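You operate a simulated robot arm through the tools that you are given. There is no shell and no other tool. Be economical: measure what you need, move in short steps, check, and stop when the job is done.

You run a simulated robot arm. Do the job below in one go: nothing can be reset, and whatever is moved stays where it is left.

Task
Fetch the blue-tab tape strip and set it on the stack of sheets. Then put one of the cream fuses from the top of the repair bench on the counter of the paper store. Then stack the printer module marked "N7" from the top of the grey bench on top of the printer module that says "D3". Then put the crumpled scrap on the green mat. Then count the foam pieces on the top of the grey bench, then put as many of the sensors from the top of the grey bench in the orange tray. The order counts.

It is judged by the outcome, as a careful person would: the job done as asked, and still so three seconds after it is handed in. It fails if anything else is knocked over, pushed out of place, dropped, spilled or broken. Flat cloth is picked up by pressing the open fingertips on it (5 to 10 N) and closing them slowly along it; thin cloth reads only 2 to 8 mm in the jaws.

Robot
A 7-joint arm with a two-finger parallel gripper on a trunk, on a base that drives. Base frame: it is fixed to the floor where the robot stands at the start and does not move with it; the origin is under the middle of the robot, x ahead of it, y to its left, z up. Units: mm, degrees, N and s.
Its first joint turns from -166.0 to 166.0 degrees. Places, roughly: blue-tab tape strip (20x5x3 cm) [700, 100, 800]; counter of the paper store [3500, -500, 900]; cream fuse [-1250, -2000, 750]; crumpled scrap (9x6x4 cm) [-1200, 1400, 800]; foam piece (7x5x6 cm) [-1000, 900, 800]; foam piece (8x5x6 cm) [-1200, 1300, 800]; green mat [-1000, -800, 800]; orange tray [3400, -1000, 900]; printer module [-1000, 750, 750]; sensor [-1000, 1250, 750]; stack of sheets (21x30x1 cm) [1000, -3700, 1300]. Payload 1.57 kg.
The TCP is the grasp point between the finger pads, 30 mm short of the fingertips. In the tool frame z runs along the fingers and y along their closing line. The gripper opens to 80 mm. The fingers are 17 mm wide and 12 mm thick; the gripper's body (40 by 82 mm) begins 80 mm behind the TCP.
Orientation is told as [roll, pitch, yaw] about the base's x, y, z axes, in that order, counted from this pose: with the fingers straight down and closing along the base's y, the tool's x points along the base's -x, its y along +y and its z along -z.

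Tools
- The arm moves only by the tool servo_tool. Its argument "motion" is a list that holds one entry, the list of rows, each a list of 6 numbers: the shift along the base's x, y, z in mm, then the turn, a rotation vector about the base's x, y, z in degrees. In form: [[[tx, ty, tz, wx, wy, wz], ...]]. A call has 1 to 8 rows; each row shifts and turns the commanded pose from where the row before left it. "fingers" is the finger opening in mm, from 0 to 80, set as the call begins (left out, the last holds). A row lasts 0.2 s, in which the tool goes at most 50 mm and 8.6 degrees; a call with a longer step from one row to the next is refused whole, and so is a gripper value outside its range. A pose out of reach is approached as far as the arm can. The call stops where the force on the tool passes 40 N (or 10 N more than at its start, if that is more) or the arm is blocked; 0.2 s more then pass. The fingers move at their own pace (about 153 mm/s each) and stop on an object; they squeeze with about 40 N. The grip force told is the motor's: it shows also when the fingers shut on nothing. Time passes only in rows, and 0.2 s behind the last, so rows that do not move let the fingers close. The reply holds the time, the measured pose of the TCP, the force on the tool along the base axes, the opening and the grip force, in the units named above and with some noise, with the torque about the TCP (base axes, N m) and any sound that the robot's microphone picked up, and new pictures: "views" is both (left out), scene, wrist or none.
- Cameras (640 x 400 px; columns grow to the right, rows downward): "scene" is now at [-89.9, 243.4, 1332.9]; the picture's right is [0.95, -0.30, 0.00], its down [-0.28, -0.89, -0.36] and it looks along [0.11, 0.35, -0.93] (base axes); focal length 214 px, centre (320, 200). "wrist" rides on the gripper at [72, -7, -122] in the tool frame; the picture's right is [0.09, 1.00, 0.00], its down [-0.84, 0.08, -0.54] and it looks along [-0.54, 0.05, 0.84] (tool axes); focal length 238 px, centre (320, 200). There is no depth. A picture from a camera that has moved, and an enlarged one, comes with that camera's place and axes in the base frame and with its lens. The place of the scene camera against the robot may be out by one fixed shift of up to 12 mm in any direction.
- roll_base(legs): drives the robot by 1 to 6 legs, each [ahead, left, turn to the left] in mm, mm and degrees, along the robot's own axes; the way and the turn of a leg run together, so that a leg with both is an arc; at most 1500 mm and 180 degrees a leg. The arm and the cameras ride along, it lands a little off, and it stops where it bumps. It gives what a move gives, and a new picture of the scene camera.
- pan_tilt(pan, tilt): turns the head with the scene camera to pan (to the left, within 143 degrees either way) and tilt (down, from -29 to 69), counted from straight ahead of the robot. It gives what a move gives, and a new picture of the scene camera.
- inspect(camera, box): a new picture of the part [left, top, right, bottom] of that camera's present view, enlarged. No time passes.
- finish_job(): hands the job in; it is judged then, once.

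Work in short steps. Places have to be worked out from the pictures, the camera data and where the tool is seen: move nearer, look again, correct. Check each grasp and each placing, and mend what went wrong. You have 186 turns and 260 pictures in all, those below and enlarged ones among them. Open the gripper and draw the arm clear of the work before you hand the job in, unless the task says otherwise; then end with one line.

The tools are called after ">>>" as name(argument=value, ...) on one line, values as JSON. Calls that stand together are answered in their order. servo_tool: Moves the arm, as the interface text tells. Its arguments: {"type":"object","properties":{"motion":{"type":"array","items":{"type":"array","items":{"type":"array","items":{"type":"number"}}}},"fingers":{"type":"number"},"views":{"type":"string","enum":["both","scene","wrist","none"]}},"required":["motion"]} The other tools are called the same way: roll_base (legs) drives the base; pan_tilt (pan, tilt) turns the head that bears the scene camera; inspect (camera, box) takes an enlarged picture of a part of a camera's view; finish_job () hands the job in.

At the start:

```text
time_s: 0.0
tool_pos: [-204.6, 315.6, 1083.2]
ee_rot: [0.0, 0.0, 0.1]
wrist_force: [-1.0, 0.1, 1.0]
moment: [-0.03, 0.0, -0.01]
width: 79.8
finger_force: 0.1
robot x, y, heading: [1.3, -1.2, 0.1]
head pan, tilt: [72.3, 68.8]
```

scene: 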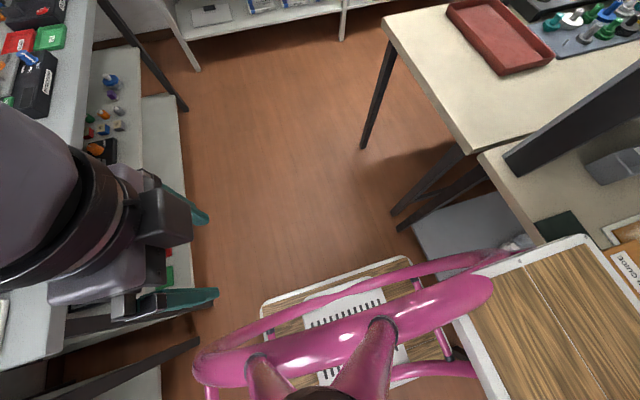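
wrist: 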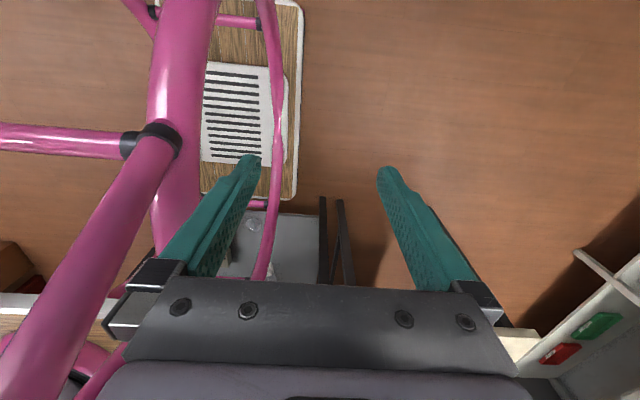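

I start by looking ahead, where the tape strip should be.

>>> pan_tilt(pan=0, tilt=40)

```text
time_s: 1.4
tool_pos: [-203.5, 315.4, 1080.7]
ee_rot: [0.1, 0.0, 0.1]
wrist_force: [-0.2, 0.4, 0.4]
moment: [0.03, -0.03, 0.0]
width: 80.0
finger_force: 0.1
robot x, y, heading: [2.2, 1.9, 0.2]
head pan, tilt: [0.0, 40.0]
camera scene: at [-21.9, 190.2, 1369.0], right [0.0, -1.0, 0.0], down [-0.64, 0.0, -0.77], along [0.77, 0.0, -0.64], focal length 214 px, centre (320, 200)
```

scene: 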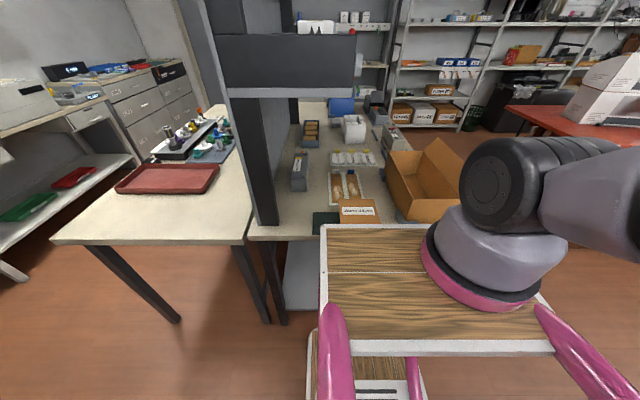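

The bench ahead holds several small items; I enlarge it.

>>> inspect(camera="scene", box=[240, 90, 480, 240])

>>> pan_tilt(pan=-60, tilt=25)

>>> pan_tilt(pan=-130, tilt=25)

>>> pan_tilt(pan=130, tilt=30)

>>> pan_tilt(pan=65, tilt=25)

>>> pan_tilt(pan=-15, tilt=10)

```text
2.67 times, centred on (360, 165) of scene
camera zoom: at [-21.9, 190.2, 1369.0], right [0.0, -1.0, 0.0], down [-0.64, 0.0, -0.77], along [0.77, 0.0, -0.64], focal length 572 px, centre (213, 293)
```

zoom: 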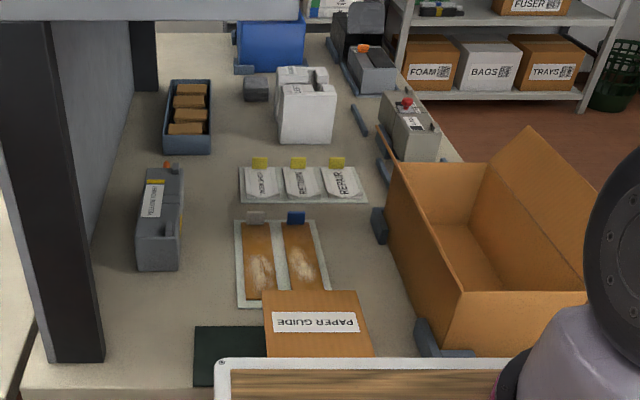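

```text
time_s: 2.7
tool_pos: [-203.8, 316.7, 1082.7]
ee_rot: [0.1, -0.1, 0.0]
wrist_force: [0.4, 0.1, 0.0]
moment: [0.0, -0.01, 0.01]
width: 80.1
finger_force: 0.0
robot x, y, heading: [-0.1, 0.0, -0.0]
head pan, tilt: [-60.0, 25.0]
camera scene: at [-60.8, 110.3, 1392.3], right [-0.87, -0.5, 0.0], down [-0.21, 0.37, -0.91], along [0.45, -0.78, -0.42], focal length 214 px, centre (320, 200)
```

scene: 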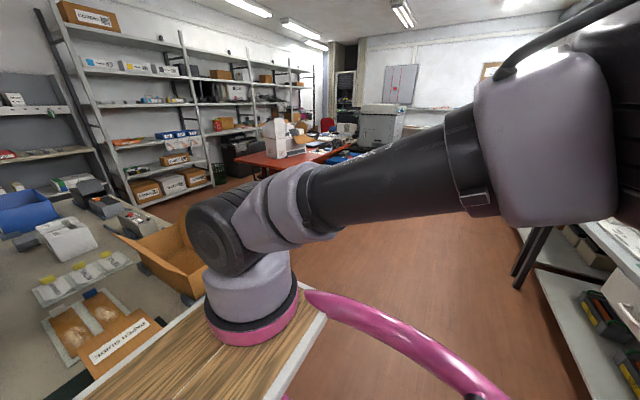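

```text
time_s: 4.2
tool_pos: [-206.6, 314.9, 1080.5]
ee_rot: [0.0, 0.0, 0.3]
wrist_force: [0.0, -0.7, 0.3]
moment: [0.02, 0.02, 0.03]
width: 80.1
finger_force: 0.1
robot x, y, heading: [-0.9, 0.3, -0.2]
head pan, tilt: [-130.0, 25.0]
camera scene: at [-125.8, 99.9, 1392.4], right [-0.98, 0.21, 0.0], down [0.09, 0.41, -0.91], along [-0.19, -0.89, -0.42], focal length 214 px, centre (320, 200)
```

scene: 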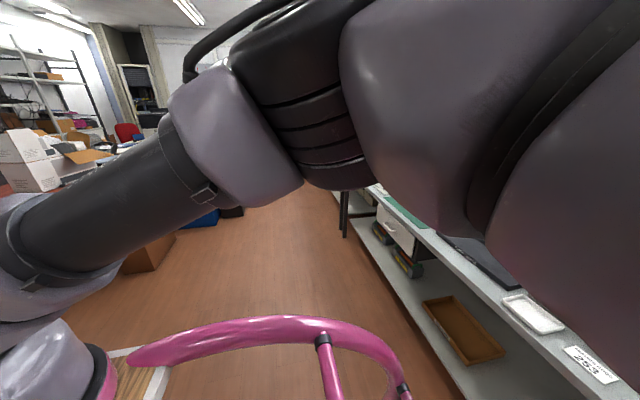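

```text
time_s: 7.8
tool_pos: [-213.9, 308.8, 1077.8]
ee_rot: [-0.2, -0.1, 1.2]
wrist_force: [0.2, 0.7, 0.5]
moment: [0.0, -0.03, 0.0]
width: 80.0
finger_force: 0.0
robot x, y, heading: [-2.6, 4.7, -0.0]
head pan, tilt: [130.0, 30.0]
camera scene: at [-147.6, 271.5, 1386.6], right [0.89, 0.45, 0.0], down [0.21, -0.43, -0.88], along [-0.39, 0.79, -0.48], focal length 214 px, centre (320, 200)
```

scene: 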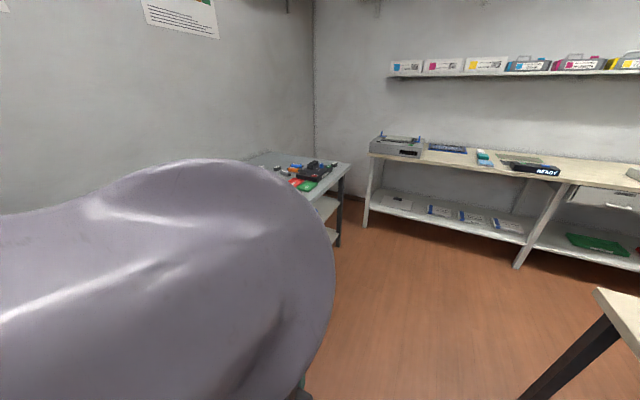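

```text
time_s: 9.1
tool_pos: [-204.7, 316.9, 1082.2]
ee_rot: [0.0, 0.0, 0.1]
wrist_force: [0.6, 0.6, 0.6]
moment: [0.02, -0.01, 0.0]
width: 79.9
finger_force: 0.0
robot x, y, heading: [0.1, -2.3, -0.0]
head pan, tilt: [65.0, 25.0]
camera scene: at [-68.0, 273.6, 1392.3], right [0.91, -0.42, 0.0], down [-0.18, -0.38, -0.91], along [0.38, 0.82, -0.42], focal length 214 px, centre (320, 200)
```

scene: 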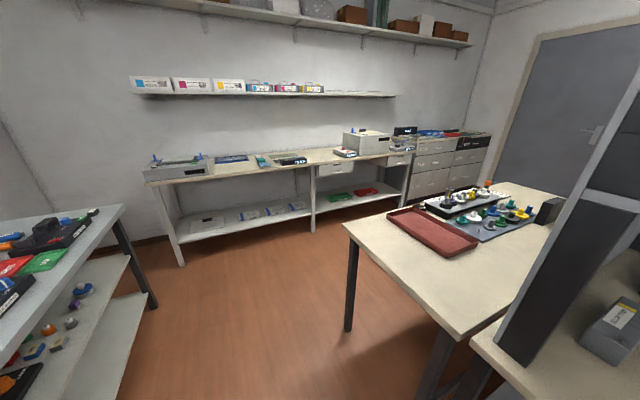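

```text
time_s: 10.7
tool_pos: [-205.5, 317.1, 1081.2]
ee_rot: [0.0, 0.0, 0.0]
wrist_force: [0.1, 0.0, -0.6]
moment: [-0.02, 0.0, -0.01]
width: 80.2
finger_force: 0.0
robot x, y, heading: [1.8, 2.0, 0.1]
head pan, tilt: [-15.0, 10.0]
camera scene: at [-17.1, 166.1, 1416.7], right [-0.26, -0.97, 0.0], down [-0.17, 0.04, -0.98], along [0.95, -0.25, -0.17], focal length 214 px, centre (320, 200)
```

scene: 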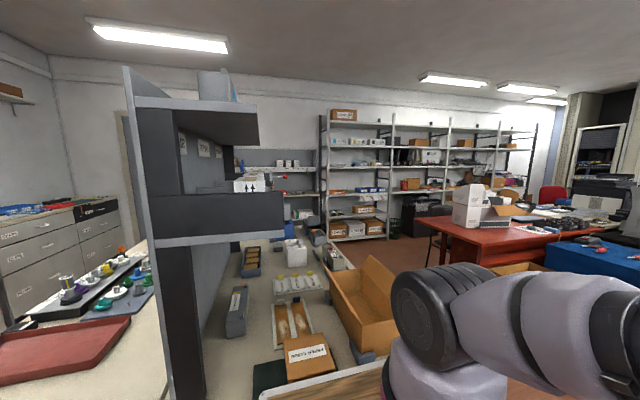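

Surroundings are clear enough. I swing the arm towards the front in small arcs at its current height.

>>> servo_tool(motion=[[[45, 15, 10, 0, 0, 0], [45, 15, 10, 0, 0, 0], [45, 10, 10, 0, 0, 0], [45, 10, 10, 0, 0, 0], [45, 0, 10, 0, 0, 0], [45, 0, 10, 0, 0, 0], [45, -10, 10, 0, 0, 0], [45, -10, 0, 0, 0, 0]]], views="scene")

```text
time_s: 11.8
tool_pos: [-155.7, 313.6, 1081.1]
ee_rot: [-4.2, 1.6, 18.8]
wrist_force: [-0.9, 0.3, 0.3]
moment: [0.01, 0.02, -0.03]
width: 79.7
finger_force: 0.2
robot x, y, heading: [3.6, 0.8, -0.0]
head pan, tilt: [-15.0, 10.0]
stopped in row 5: the arm was blocked; the commanded pose is now the measured one
camera scene: at [-16.8, 166.7, 1416.7], right [-0.25, -0.97, 0.0], down [-0.17, 0.04, -0.98], along [0.95, -0.25, -0.17], focal length 214 px, centre (320, 200)
```

scene: 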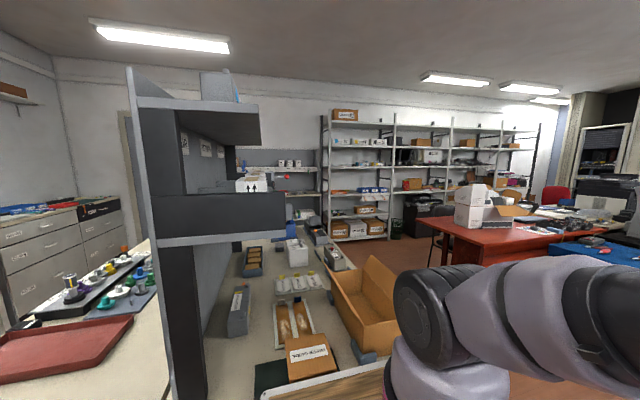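

The arm was blocked, probably by a joint limit. I look at the arm itself before choosing another way.

>>> pan_tilt(pan=-110, tilt=-10)

>>> pan_tilt(pan=110, tilt=40)

```text
time_s: 13.5
tool_pos: [-158.5, 311.8, 1081.9]
ee_rot: [-4.1, 1.6, 19.2]
wrist_force: [0.1, 0.9, -0.5]
moment: [0.01, 0.0, 0.03]
width: 79.7
finger_force: 0.0
robot x, y, heading: [-4.1, -0.7, 0.3]
head pan, tilt: [-110.0, -10.0]
camera scene: at [-43.5, 136.4, 1450.4], right [-0.65, -0.76, 0.0], down [0.15, -0.13, -0.98], along [0.75, -0.63, 0.2], focal length 214 px, centre (320, 200)
```

scene: 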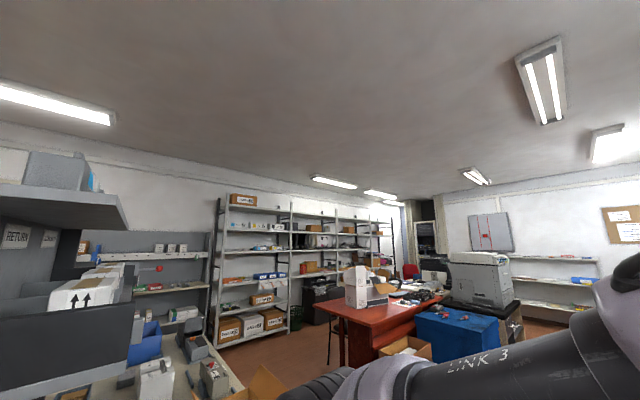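

```text
time_s: 16.6
tool_pos: [-163.5, 302.5, 1071.8]
ee_rot: [-5.0, 1.5, 20.0]
wrist_force: [-0.2, -0.4, -0.2]
moment: [0.0, -0.01, 0.01]
width: 79.8
finger_force: 0.0
robot x, y, heading: [-1.2, -2.1, 0.3]
head pan, tilt: [110.0, 40.0]
camera scene: at [-74.9, 272.0, 1376.2], right [0.93, -0.36, 0.0], down [-0.21, -0.54, -0.82], along [0.3, 0.76, -0.58], focal length 214 px, centre (320, 200)
```

scene: 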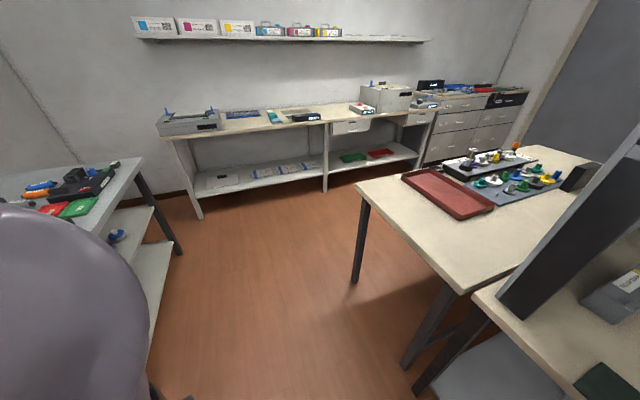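

The head bumps the folded arm on both sides: the mast stands between shoulder and tool, so the arm has to go round behind it. I set the head ahead and move the tool backwards.

>>> pan_tilt(pan=0, tilt=30)

>>> servo_tool(motion=[[[-30, 10, 5, 0, 0, -6], [-30, 0, 5, 0, 0, -7], [-40, -10, 5, 3, -1.5, -6], [-40, -20, 0, 1, 0, 0], [-40, -30, 0, 0, 0, 0], [-40, -30, 0, 0, 0, 0]]], views="both")

```text
time_s: 18.5
tool_pos: [-155.5, 315.4, 1083.2]
ee_rot: [-4.0, 1.5, 18.9]
wrist_force: [-0.3, 0.6, -0.4]
moment: [0.0, 0.02, -0.02]
width: 80.3
finger_force: 0.1
robot x, y, heading: [-0.3, -3.6, 0.2]
head pan, tilt: [0.0, 30.0]
camera scene: at [-16.5, 192.4, 1384.4], right [0.03, -1.0, 0.0], down [-0.5, -0.01, -0.87], along [0.87, 0.02, -0.5], focal length 214 px, centre (320, 200)
```

scene: 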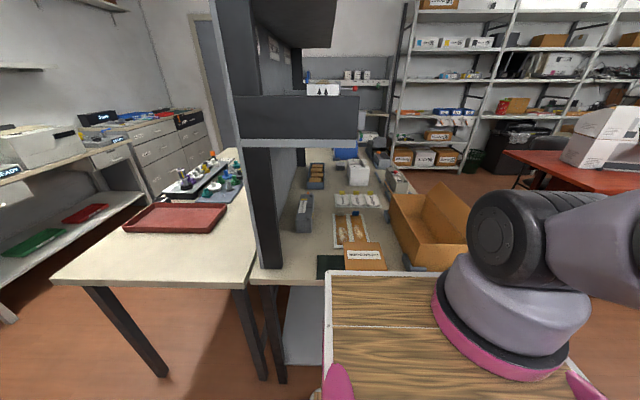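

```text
time_s: 19.9
tool_pos: [-374.6, 234.0, 1096.0]
ee_rot: [-0.3, 0.0, -0.4]
wrist_force: [0.6, -0.5, 0.5]
moment: [-0.03, 0.05, -0.02]
width: 79.9
finger_force: 0.1
robot x, y, heading: [-0.5, -2.0, 0.1]
head pan, tilt: [0.0, 30.0]
camera scene: at [-16.2, 190.4, 1384.3], right [0.0, -1.0, 0.0], down [-0.5, 0.0, -0.87], along [0.87, 0.0, -0.5], focal length 214 px, centre (320, 200)
camera wrist: at [-445.8, 227.0, 1218.7], right [-0.08, 1.0, -0.01], down [0.84, 0.07, 0.54], along [0.54, 0.04, -0.84], focal length 238 px, centre (320, 200)
```

scene: 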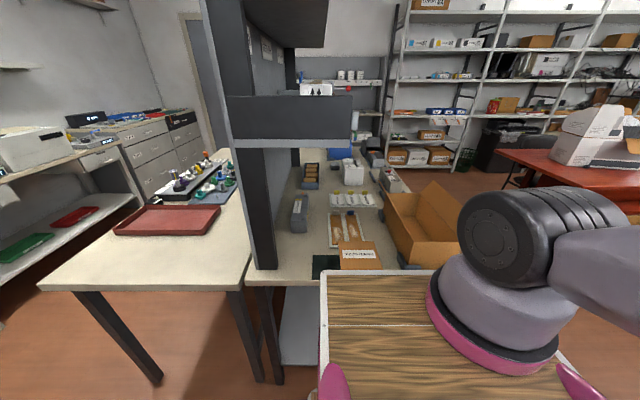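
wrist: 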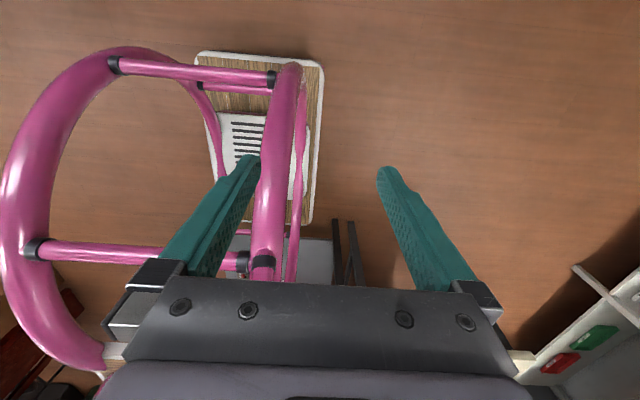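

The way behind is free; I keep sweeping round the back towards the right side, turning the tool along.

>>> servo_tool(motion=[[[-30, -35, 0, 0, 0, 5], [-25, -40, 0, 0, 0, 5], [-20, -45, 0, 0, 0, 5], [-10, -45, 0, 0, 0, 5], [0, -45, 0, 0, 0, 5], [10, -45, 0, 0, 0, 5], [15, -45, 0, 0, 0, 5], [20, -40, 0, 0, 0, 5]]], views="wrist")

>>> servo_tool(motion=[[[20, -45, 0, 0, 0, 6], [25, -40, 0, 0, 0, 6], [30, -35, 0, 0, 0, 6], [35, -35, 0, 0, 0, 6], [40, -30, 0, 0, 0, 6], [40, -25, 0, 0, 0, 6], [45, -20, 0, 0, 0, 6], [45, -15, 0, 0, 0, 6]]], views="wrist")

```text
time_s: 21.7
tool_pos: [-413.9, -105.2, 1094.0]
ee_rot: [-0.4, 0.0, 39.7]
wrist_force: [0.4, 1.0, -0.9]
moment: [-0.07, -0.03, -0.01]
width: 80.1
finger_force: 0.1
robot x, y, heading: [2.6, 1.6, 0.1]
head pan, tilt: [0.0, 30.0]
camera wrist: at [-465.3, -156.2, 1215.8], right [-0.71, 0.71, -0.01], down [0.59, 0.6, 0.54], along [0.39, 0.38, -0.84], focal length 238 px, centre (320, 200)
```

wrist: 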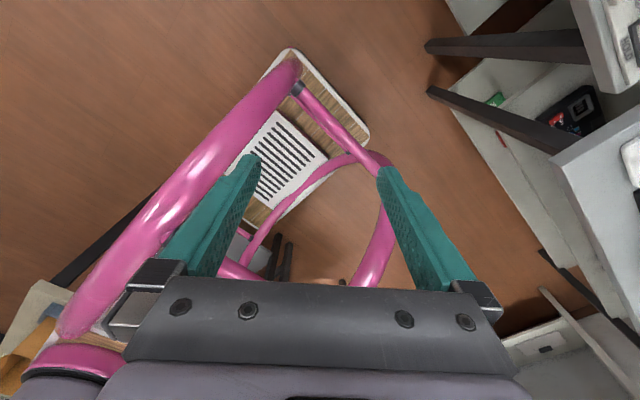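

```text
time_s: 23.5
tool_pos: [-135.8, -351.8, 1096.6]
ee_rot: [-0.4, 0.1, 87.7]
wrist_force: [0.5, -0.5, -0.4]
moment: [0.03, -0.05, -0.01]
width: 80.0
finger_force: 0.1
robot x, y, heading: [-2.1, 3.3, 0.2]
head pan, tilt: [0.0, 30.0]
camera wrist: at [-132.7, -425.0, 1218.4], right [-1.0, -0.05, -0.01], down [-0.05, 0.84, 0.54], along [-0.02, 0.54, -0.84], focal length 238 px, centre (320, 200)
```

wrist: 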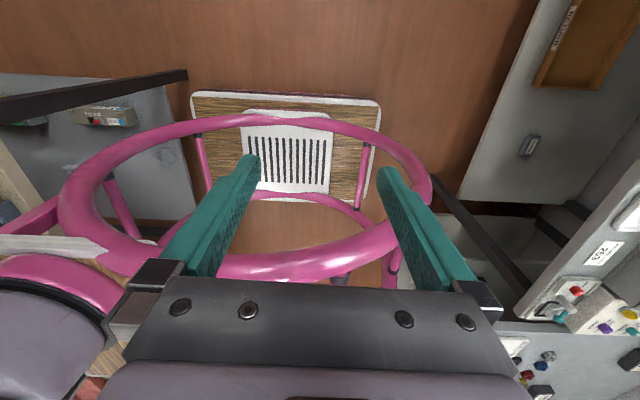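

Good. I carry on round the right side to the front.

>>> servo_tool(motion=[[[48, -10, 0, 0, 0, 7], [48, 0, 0, 0, 0, 7], [48, 0, 0, 0, 0, 7], [48, 5, 0, 0, 0, 7], [48, 5, 0, 0, 0, 7], [48, 5, 0, 0, 0, 7], [48, 5, 0, 0, 0, 7], [48, 5, 0, 0, 0, 7]]], views="wrist")

>>> servo_tool(motion=[[[45, 15, 0, 0, 0, 7], [45, 15, 0, 0, 0, 7], [45, 15, 0, 0, 0, 7], [45, 15, 0, 0, 0, 7], [45, 20, 0, 0, 0, 7], [40, 20, 0, 0, 0, 1], [40, 20, 0, 0, 0, 0], [20, 20, 0, 0, 0, 0]]], views="both")

```text
time_s: 25.3
tool_pos: [246.8, -370.0, 1118.5]
ee_rot: [-0.5, -0.1, 143.8]
wrist_force: [1.3, -0.1, 0.0]
moment: [0.05, 0.07, 0.03]
width: 80.3
finger_force: 0.0
out of reach, approached as far as the arm can: row 5, 6, 7, 8
robot x, y, heading: [2.9, -0.7, -0.0]
head pan, tilt: [0.0, 30.0]
camera wrist: at [308.2, -409.3, 1238.9], right [-0.51, -0.86, -0.01], down [-0.72, 0.43, 0.54], along [-0.46, 0.28, -0.84], focal length 238 px, centre (320, 200)
```

wrist: 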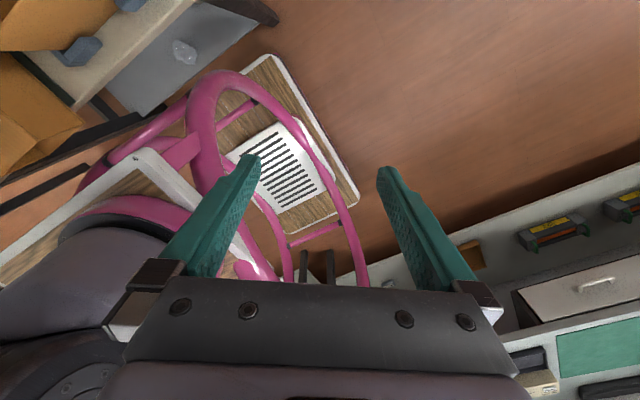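

```text
time_s: 27.1
tool_pos: [278.3, -296.1, 1202.9]
ee_rot: [-0.4, 0.2, 179.7]
wrist_force: [-0.6, 0.1, -0.5]
moment: [0.02, -0.02, 0.01]
width: 79.9
finger_force: 0.1
out of reach, approached as far as the arm can: row 1, 2, 3, 4, 5, 6, 7, 8
robot x, y, heading: [0.9, 1.1, -0.2]
head pan, tilt: [0.0, 30.0]
camera scene: at [-16.4, 189.9, 1384.4], right [0.0, -1.0, 0.0], down [-0.5, 0.0, -0.87], along [0.87, 0.0, -0.5], focal length 214 px, centre (320, 200)
camera wrist: at [348.5, -291.9, 1325.4], right [0.09, -1.0, -0.01], down [-0.84, -0.08, 0.54], along [-0.54, -0.04, -0.84], focal length 238 px, centre (320, 200)
```

scene: 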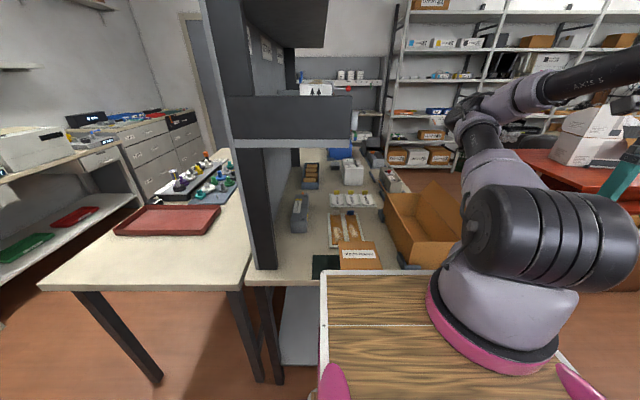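
wrist: 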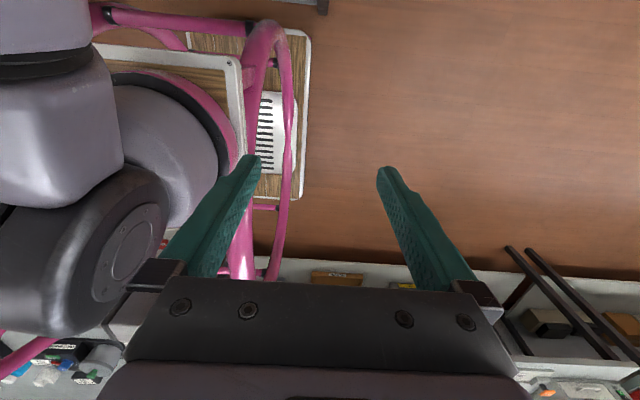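

The arm folded at the limit near the shoulder; I move the tool outward to the right to unfold it.

>>> servo_tool(motion=[[[0, -40, 0, 0, 0, -8], [0, -45, 0, 0, 0, -8], [0, -45, 0, 0, 0, -8], [0, -45, 0, 0, 0, -8], [0, -45, 0, 0, 0, -8], [0, -45, 0, 0, 0, 0]]], views="scene")

```text
time_s: 28.5
tool_pos: [275.5, -562.3, 1201.9]
ee_rot: [-0.3, 0.0, 139.7]
wrist_force: [0.2, 0.4, 0.7]
moment: [-0.02, 0.03, -0.01]
width: 80.0
finger_force: 0.0
robot x, y, heading: [1.2, -5.2, -0.0]
head pan, tilt: [0.0, 30.0]
camera scene: at [-16.4, 190.3, 1384.3], right [0.0, -1.0, 0.0], down [-0.5, 0.0, -0.87], along [0.87, 0.0, -0.5], focal length 214 px, centre (320, 200)
```

scene: 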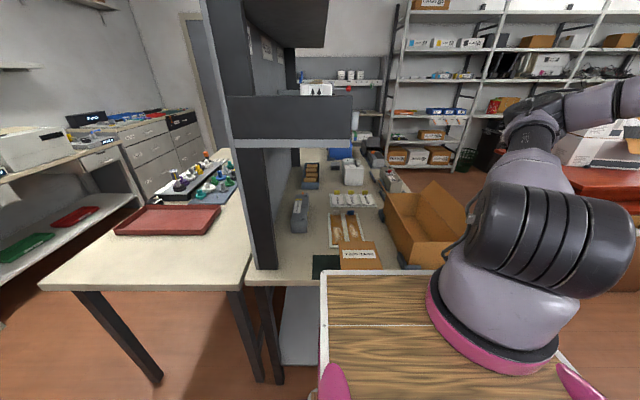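

Unfolded. Now arc forward at a radius of about 620.

>>> servo_tool(motion=[[[40, 20, 0, 0, 0, 5], [40, 25, 0, 0, 0, 5], [35, 30, 0, 0, 0, 5], [35, 35, 0, 0, 0, 5], [35, 35, 0, 0, 0, 5], [30, 35, 0, 0, 0, 5], [30, 35, 0, 0, 0, 5], [20, 40, 0, 0, 0, 5]]], views="none")

>>> servo_tool(motion=[[[20, 40, 0, 0, 0, 0], [20, 40, 0, 0, 0, 0], [15, 40, 0, 0, 0, 0], [10, 40, 0, 0, 0, 0], [10, 20, 0, 0, 0, 0]]], views="both")

```text
time_s: 30.3
tool_pos: [370.8, -462.6, 1231.4]
ee_rot: [-0.5, 0.1, 179.9]
wrist_force: [0.3, 0.8, -0.7]
moment: [0.03, 0.02, 0.0]
width: 79.9
finger_force: 0.1
out of reach, approached as far as the arm can: row 3, 4, 5, 6, 7, 8
robot x, y, heading: [3.7, 0.7, -0.0]
head pan, tilt: [0.0, 30.0]
```

```text
time_s: 31.5
tool_pos: [313.5, -345.3, 1248.6]
ee_rot: [-0.3, 0.1, 179.7]
wrist_force: [0.0, -0.4, 0.5]
moment: [-0.03, -0.06, -0.02]
width: 80.1
finger_force: 0.1
out of reach, approached as far as the arm can: row 1, 2, 3, 4, 5
robot x, y, heading: [-1.0, 0.0, -0.0]
head pan, tilt: [0.0, 30.0]
camera scene: at [-16.3, 189.8, 1384.4], right [0.0, -1.0, 0.0], down [-0.5, 0.0, -0.87], along [0.87, 0.0, -0.5], focal length 214 px, centre (320, 200)
camera wrist: at [385.4, -340.4, 1370.1], right [0.09, -1.0, -0.01], down [-0.84, -0.08, 0.54], along [-0.54, -0.04, -0.84], focal length 238 px, centre (320, 200)
```

scene: 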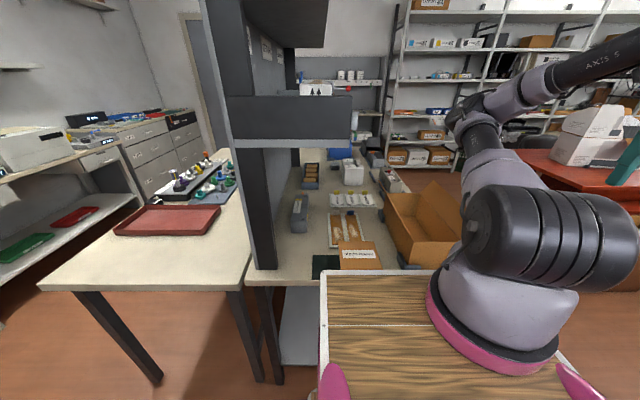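
wrist: 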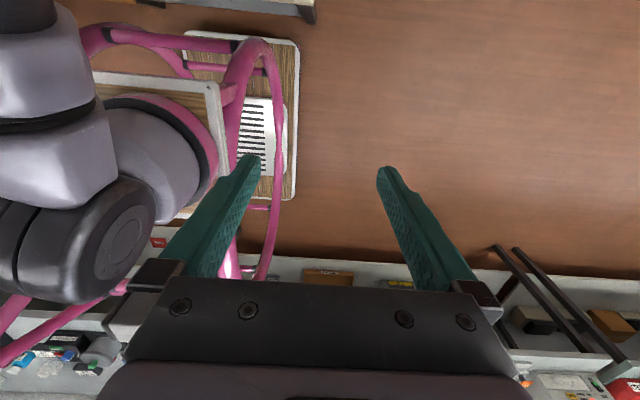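

Still limited; I test whether it is the wrist yaw by turning the yaw back while moving forward.

>>> servo_tool(motion=[[[20, -40, -5, 0, 0, -8], [30, -35, -10, 0, 0, -8], [30, -30, -20, 0, 0, -8], [40, -20, -20, 0, 0, -8], [45, 0, -20, 0, 0, -8], [45, 10, 0, 0, 0, -8], [45, 15, 0, 0, 0, -8], [45, 15, 0, 0, 0, -8]]], views="scene")

```text
time_s: 33.3
tool_pos: [469.5, -548.6, 1229.6]
ee_rot: [-0.3, 0.1, 115.6]
wrist_force: [0.1, -0.1, 0.1]
moment: [0.01, 0.05, 0.0]
width: 80.1
finger_force: 0.1
out of reach, approached as far as the arm can: row 1, 2, 3, 4, 5, 6, 7, 8
robot x, y, heading: [3.1, -2.8, 0.2]
head pan, tilt: [0.0, 30.0]
camera scene: at [-16.1, 189.8, 1384.4], right [0.0, -1.0, 0.0], down [-0.5, 0.0, -0.87], along [0.87, 0.0, -0.5], focal length 214 px, centre (320, 200)
```

scene: 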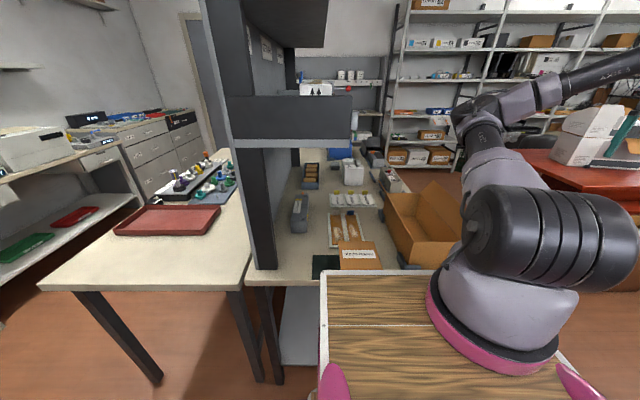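

Joint 1 is at its end (the shoulder no longer turns), so I'll use the arm on the robot's right and rear side and turn the base instead. I look to the right for free floor.

>>> pan_tilt(pan=-45, tilt=40)

>>> pan_tilt(pan=-100, tilt=35)

>>> pan_tilt(pan=-143, tilt=25)

>>> pan_tilt(pan=143, tilt=30)

```text
time_s: 34.4
tool_pos: [467.5, -548.0, 1229.8]
ee_rot: [-0.2, 0.1, 115.7]
wrist_force: [0.0, -0.4, 0.3]
moment: [-0.01, 0.02, 0.0]
width: 80.0
finger_force: 0.0
robot x, y, heading: [1.9, -3.1, -0.2]
head pan, tilt: [-45.0, 40.0]
camera scene: at [-46.7, 129.9, 1369.1], right [-0.71, -0.71, 0.0], down [-0.45, 0.45, -0.77], along [0.54, -0.54, -0.64], focal length 214 px, centre (320, 200)
```

scene: 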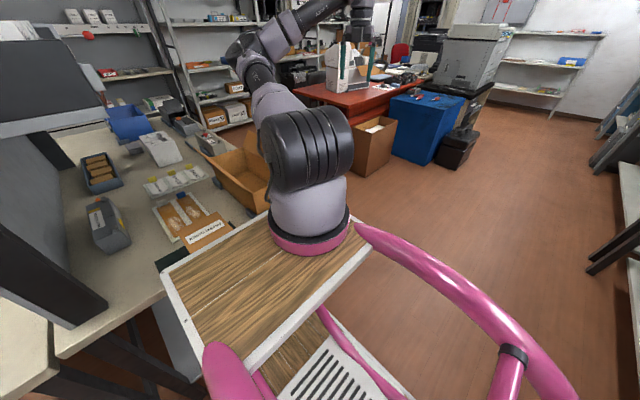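

```text
time_s: 35.7
tool_pos: [467.6, -547.6, 1229.2]
ee_rot: [-0.2, 0.1, 115.7]
wrist_force: [0.3, -0.6, 0.0]
moment: [0.01, -0.01, -0.03]
width: 80.0
finger_force: 0.0
robot x, y, heading: [-0.7, 1.2, 0.2]
head pan, tilt: [-100.0, 35.0]
camera scene: at [-122.1, 103.2, 1376.6], right [-0.98, 0.17, 0.0], down [0.1, 0.57, -0.82], along [-0.14, -0.81, -0.57], focal length 214 px, centre (320, 200)
```

scene: 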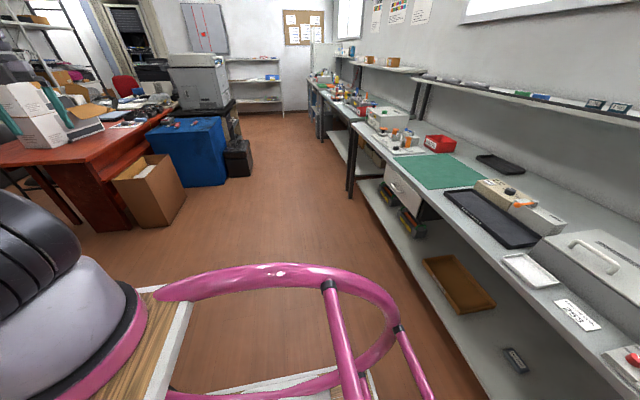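

```text
time_s: 36.8
tool_pos: [468.9, -548.4, 1229.7]
ee_rot: [-0.3, 0.0, 115.7]
wrist_force: [-0.2, -0.6, -0.1]
moment: [0.01, -0.03, -0.04]
width: 80.0
finger_force: 0.1
robot x, y, heading: [0.4, 0.2, 0.1]
head pan, tilt: [-143.0, 25.0]
camera scene: at [-180.4, 134.4, 1392.4], right [-0.6, 0.8, 0.0], down [0.34, 0.25, -0.91], along [-0.72, -0.55, -0.42], focal length 214 px, centre (320, 200)
```

scene: 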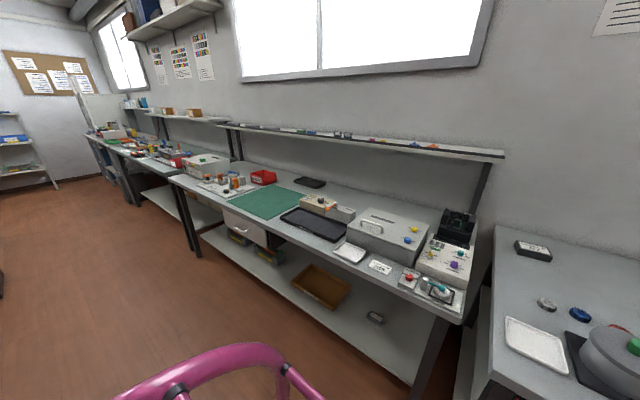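

```text
time_s: 40.7
tool_pos: [468.2, -547.8, 1229.2]
ee_rot: [-0.3, 0.0, 115.7]
wrist_force: [0.0, 0.1, -0.3]
moment: [-0.01, -0.01, 0.03]
width: 80.1
finger_force: 0.1
robot x, y, heading: [-3.8, -3.4, 0.0]
head pan, tilt: [143.0, 30.0]
camera scene: at [-179.1, 244.4, 1384.4], right [0.6, 0.8, 0.0], down [0.4, -0.3, -0.87], along [-0.69, 0.52, -0.5], focal length 214 px, centre (320, 200)
```

scene: 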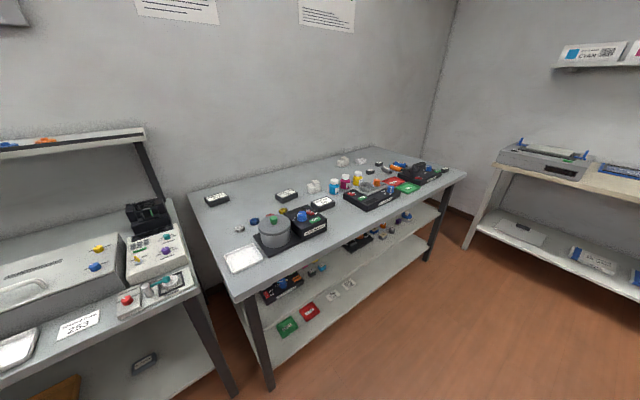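

The floor to the right is free. I drive to the right end of the bench, at about (750, -800), and turn so that my right side faces the strip.

>>> roll_base(legs=[[0, -800, 0], [750, 0, 0], [0, 0, 90], [0, 0, 85]])

>>> pan_tilt(pan=-80, tilt=40)

```text
time_s: 56.1
tool_pos: [355.8, -210.8, 1229.9]
ee_rot: [-0.2, 0.0, -70.9]
wrist_force: [-0.2, -0.6, -0.5]
moment: [0.01, 0.02, 0.01]
width: 79.9
finger_force: 0.1
robot x, y, heading: [758.8, -811.8, 173.5]
head pan, tilt: [143.0, 30.0]
camera scene: at [894.7, -1070.3, 1384.4], right [-0.69, -0.73, 0.0], down [-0.36, 0.34, -0.87], along [0.63, -0.6, -0.5], focal length 214 px, centre (320, 200)
```

scene: 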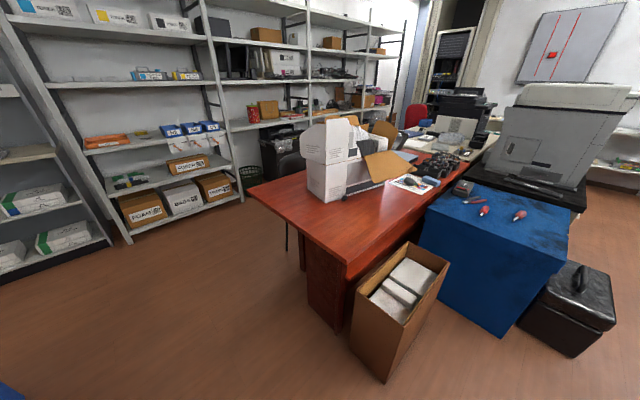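

```text
time_s: 59.3
tool_pos: [355.0, -211.5, 1228.2]
ee_rot: [-0.4, 0.0, -70.9]
wrist_force: [0.0, -1.2, 0.7]
moment: [0.04, 0.03, 0.0]
width: 80.0
finger_force: 0.0
robot x, y, heading: [759.8, -808.9, 173.4]
head pan, tilt: [-80.0, 40.0]
camera scene: at [823.8, -923.3, 1369.0], right [1.0, 0.06, 0.0], down [0.04, -0.64, -0.77], along [-0.05, 0.76, -0.64], focal length 214 px, centre (320, 200)
```

scene: 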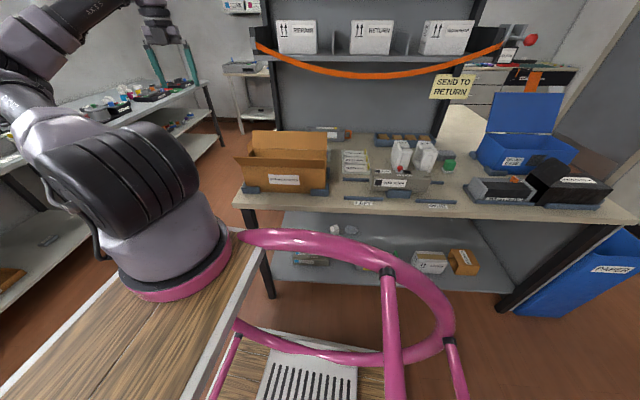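

Now the bench is in front of my right side. The strips should lie near (790, 40), just behind the open box. I bring the tool over there staying below and in front of the orange band.

>>> servo_tool(motion=[[[48, 5, 0, 0, 0, 8], [48, 5, 0, 0, 0, 8], [48, 5, 0, 0, 0, 8], [48, 5, 0, 0, 0, 8], [48, 5, -10, 0, 0, 8], [45, 10, -20, 0, 0, 8], [40, 15, -20, 0, 0, 8], [35, 20, -20, 0, 0, 8]]], views="none")

>>> servo_tool(motion=[[[30, 25, -10, 0, 0, 7], [20, 30, -10, 0, 0, 0], [0, 25, 0, 0, 0, 0], [0, 0, 0, 0, 0, 0]]], views="both")

```text
refused: row 6 steps farther than a row can; nothing moved
```

```text
time_s: 60.3
tool_pos: [406.2, -131.9, 1208.7]
ee_rot: [-0.4, -0.1, -63.8]
wrist_force: [-0.2, -0.3, -0.1]
moment: [-0.02, 0.04, 0.01]
width: 80.2
finger_force: 0.0
robot x, y, heading: [759.3, -809.7, 173.4]
head pan, tilt: [-80.0, 40.0]
camera scene: at [823.8, -923.3, 1369.0], right [1.0, 0.06, 0.0], down [0.04, -0.64, -0.77], along [-0.05, 0.76, -0.64], focal length 214 px, centre (320, 200)
camera wrist: at [368.8, -70.8, 1330.9], right [0.85, 0.52, -0.01], down [0.44, -0.72, 0.54], along [0.28, -0.46, -0.84], focal length 238 px, centre (320, 200)
```

scene: 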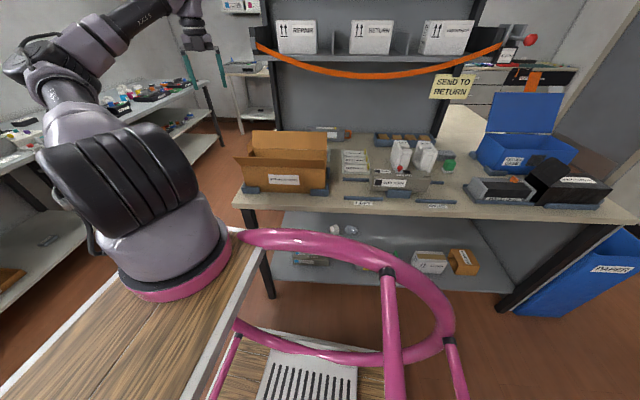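
wrist: 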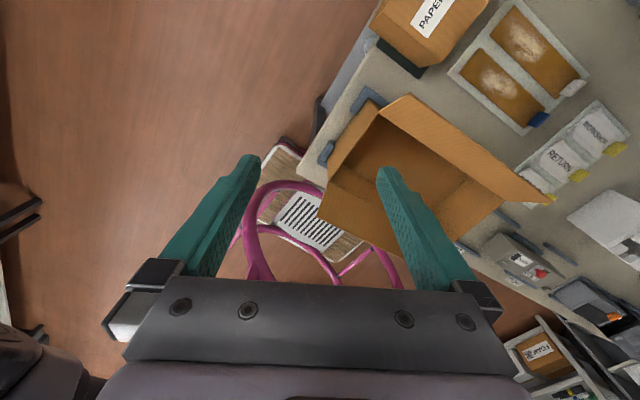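

The blue tab is visible near (858, 71). I go over the strip for a closer look.

>>> servo_tool(motion=[[[46, 10, 0, 0, 0, 8], [46, 10, 0, 0, 0, 8], [46, 10, 0, 0, 0, 8], [46, 10, -10, 0, 0, 8], [44, 10, -20, 0, 0, 8], [40, 10, -20, 0, 0, 8], [35, 15, -20, 0, 0, 8], [25, 15, -20, 0, 0, 8]]], views="both")

```text
time_s: 62.1
tool_pos: [734.0, -42.3, 1119.1]
ee_rot: [-0.4, 0.0, 0.4]
wrist_force: [-0.4, 1.0, -0.5]
moment: [0.02, -0.07, -0.01]
width: 80.0
finger_force: 0.1
robot x, y, heading: [756.4, -807.0, 173.6]
head pan, tilt: [-80.0, 40.0]
camera scene: at [823.6, -923.4, 1369.0], right [1.0, 0.06, 0.0], down [0.04, -0.64, -0.77], along [-0.05, 0.76, -0.64], focal length 214 px, centre (320, 200)
camera wrist: at [662.3, -48.7, 1241.4], right [-0.1, 1.0, 0.0], down [0.84, 0.09, 0.54], along [0.54, 0.05, -0.84], focal length 238 px, centre (320, 200)
```

scene: 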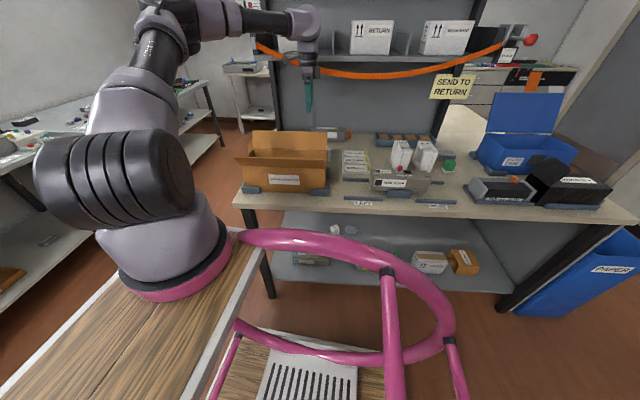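
wrist: 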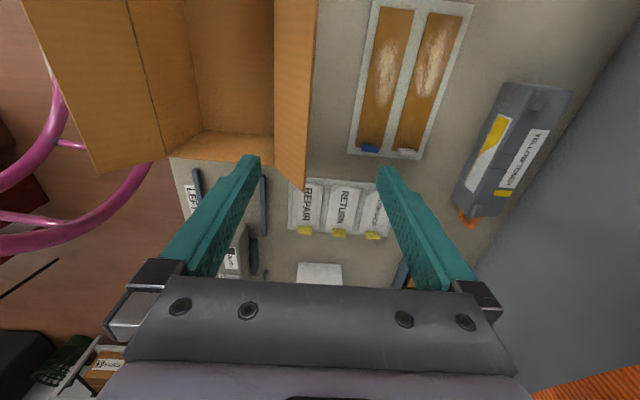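

I enlarge the strips to see how they lie.

>>> inspect(camera="wrist", box=[320, 0, 500, 170])

```text
2.35 times, centred on (410, 85) of wrist
camera zoom: at [662.3, -48.7, 1241.4], right [-0.1, 1.0, 0.0], down [0.84, 0.09, 0.54], along [0.54, 0.05, -0.84], focal length 561 px, centre (108, 471)
```

zoom: 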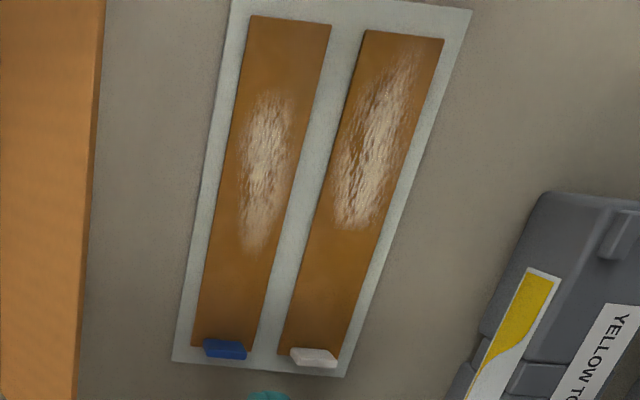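

The strip is flat with an upright blue tab at its far end, so I'll grip the tab. I go down beside the box at y≈10 (in front of the orange band), then look again.

>>> servo_tool(motion=[[[10, 20, -30, 0, 0, 0], [10, 20, -40, 0, 0, 0], [10, 10, -45, 0, 0, 0], [10, 5, -45, 0, 0, 0], [0, 0, 0, 0, 0, 0]]], views="both")

```text
time_s: 63.3
tool_pos: [772.3, 14.9, 958.9]
ee_rot: [-0.3, 0.0, 0.2]
wrist_force: [0.2, 0.0, -0.3]
moment: [-0.01, -0.02, -0.02]
width: 80.2
finger_force: 0.0
robot x, y, heading: [756.7, -809.2, 173.5]
head pan, tilt: [-80.0, 40.0]
camera scene: at [823.9, -923.3, 1369.0], right [1.0, 0.06, 0.0], down [0.04, -0.64, -0.77], along [-0.05, 0.76, -0.64], focal length 214 px, centre (320, 200)
camera wrist: at [700.5, 6.9, 1081.0], right [-0.1, 1.0, -0.01], down [0.84, 0.08, 0.54], along [0.54, 0.05, -0.84], focal length 238 px, centre (320, 200)
```

scene: 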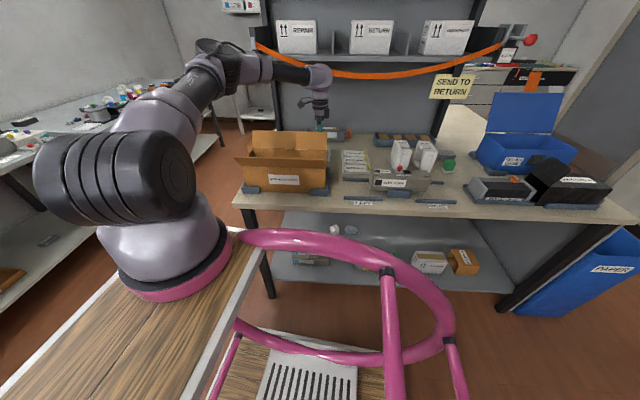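
wrist: 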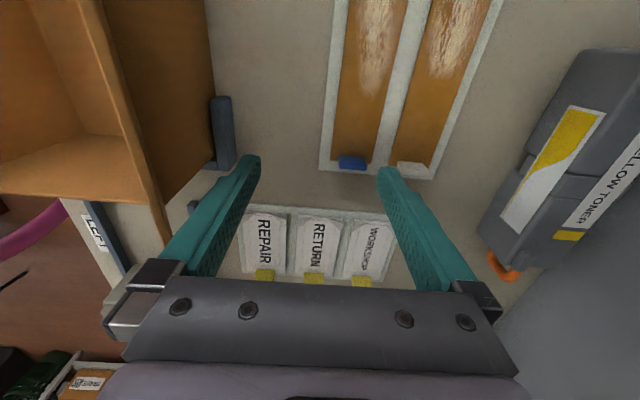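

The tab is near (832, 64). I move over it at lower height and look again.

>>> servo_tool(motion=[[[10, 5, -45, 0, 0, 0], [15, 15, -45, 0, 0, 0], [20, 15, -15, 0, 0, 0], [10, 14, 0, 0, 0, 0], [0, 0, 0, 0, 0, 0]]], views="both")

>>> inspect(camera="wrist", box=[240, 60, 400, 220])

```text
time_s: 64.5
tool_pos: [824.2, 53.9, 854.3]
ee_rot: [-0.3, 0.0, 0.2]
wrist_force: [-0.1, -0.4, 0.1]
moment: [0.0, 0.0, 0.01]
width: 79.9
finger_force: 0.0
out of reach, approached as far as the arm can: row 4
robot x, y, heading: [759.7, -806.8, 173.5]
head pan, tilt: [-80.0, 40.0]
camera scene: at [823.8, -923.2, 1369.0], right [1.0, 0.06, 0.0], down [0.04, -0.64, -0.77], along [-0.05, 0.76, -0.64], focal length 214 px, centre (320, 200)
camera wrist: at [752.1, 46.9, 977.1], right [-0.1, 1.0, -0.01], down [0.84, 0.08, 0.54], along [0.54, 0.05, -0.84], focal length 238 px, centre (320, 200)
```

scene: 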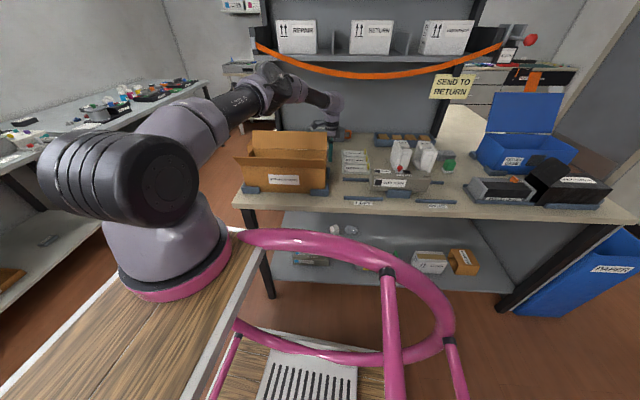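
wrist: 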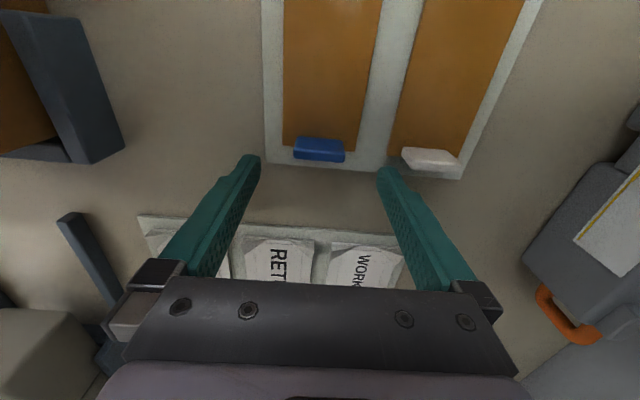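

```text
2.50 times, centred on (320, 140) of wrist
camera zoom: at [752.1, 46.9, 977.1], right [-0.1, 1.0, -0.01], down [0.84, 0.08, 0.54], along [0.54, 0.05, -0.84], focal length 596 px, centre (320, 350)
```

zoom: 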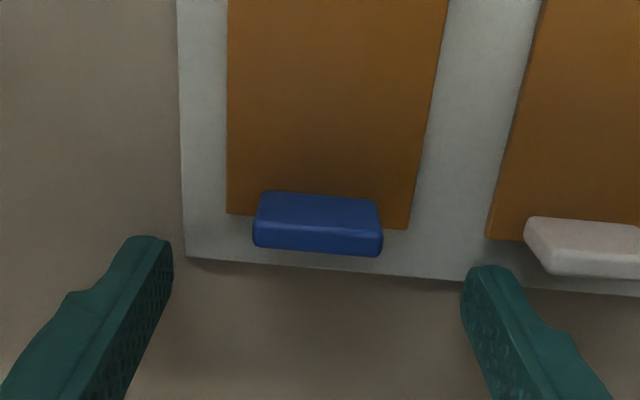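

The arm is at its reach limit here. I lift and retreat over the box, move the base 110 mm nearer, and come back.

>>> servo_tool(motion=[[[-15, -20, 30, 0, 0, 0], [-15, -15, 35, 0, 0, 0], [-10, -10, 45, 0, 0, 0], [-10, -10, 45, 0, 0, 0], [-10, -25, 40, 0, 0, 0], [-10, -40, 30, 0, 0, 0], [0, -45, 20, 0, 0, 0], [0, -45, 20, 0, 0, 0]]], views="none")

>>> roll_base(legs=[[0, -110, 0]])

```text
refused: row 6 steps farther than a row can; nothing moved
```

```text
time_s: 65.7
tool_pos: [835.6, 164.0, 854.4]
ee_rot: [-0.3, 0.0, 0.2]
wrist_force: [-0.2, -0.8, 1.3]
moment: [0.0, 0.01, 0.03]
width: 79.9
finger_force: 0.0
robot x, y, heading: [771.2, -700.7, 173.8]
head pan, tilt: [-80.0, 40.0]
camera scene: at [836.3, -813.7, 1369.0], right [1.0, 0.06, 0.0], down [0.04, -0.64, -0.77], along [-0.05, 0.76, -0.64], focal length 214 px, centre (320, 200)
```

scene: 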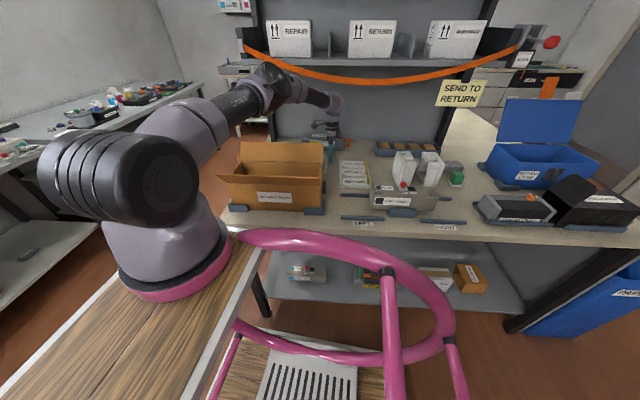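

The lift was refused but the base drove; nothing was touched (forces are near zero). I bring the tool straight back over the tab.

>>> servo_tool(motion=[[[0, -35, 0, 0, 0, 0], [0, -40, 0, 0, 0, 0], [-5, -35, 0, 0, 0, 0], [0, 0, 0, 0, 0, 0]]], views="both")

```text
time_s: 66.7
tool_pos: [831.3, 52.4, 855.9]
ee_rot: [-0.2, 0.0, 0.2]
wrist_force: [-1.0, -0.1, 1.3]
moment: [0.03, -0.03, -0.03]
width: 79.8
finger_force: 0.0
robot x, y, heading: [768.2, -698.3, 173.6]
head pan, tilt: [-80.0, 40.0]
camera scene: at [836.3, -813.7, 1369.0], right [1.0, 0.06, 0.0], down [0.04, -0.64, -0.77], along [-0.05, 0.76, -0.64], focal length 214 px, centre (320, 200)
camera wrist: at [759.4, 45.4, 977.2], right [-0.1, 1.0, -0.01], down [0.84, 0.08, 0.54], along [0.54, 0.05, -0.84], focal length 238 px, centre (320, 200)
```

scene: 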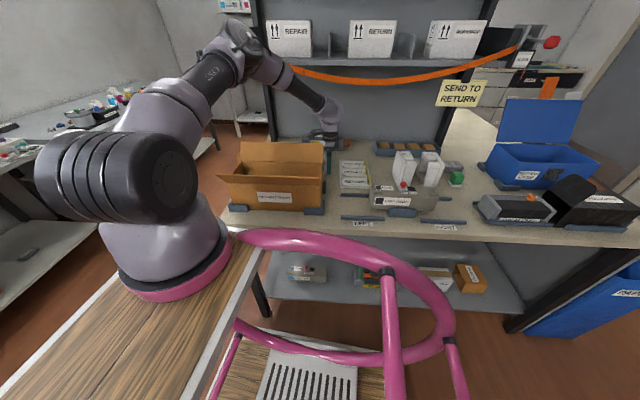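
wrist: 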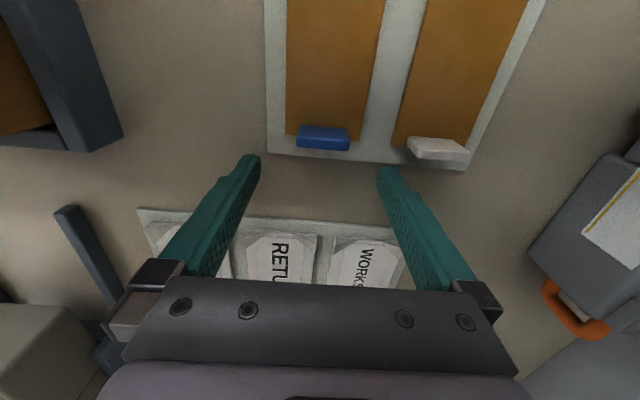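

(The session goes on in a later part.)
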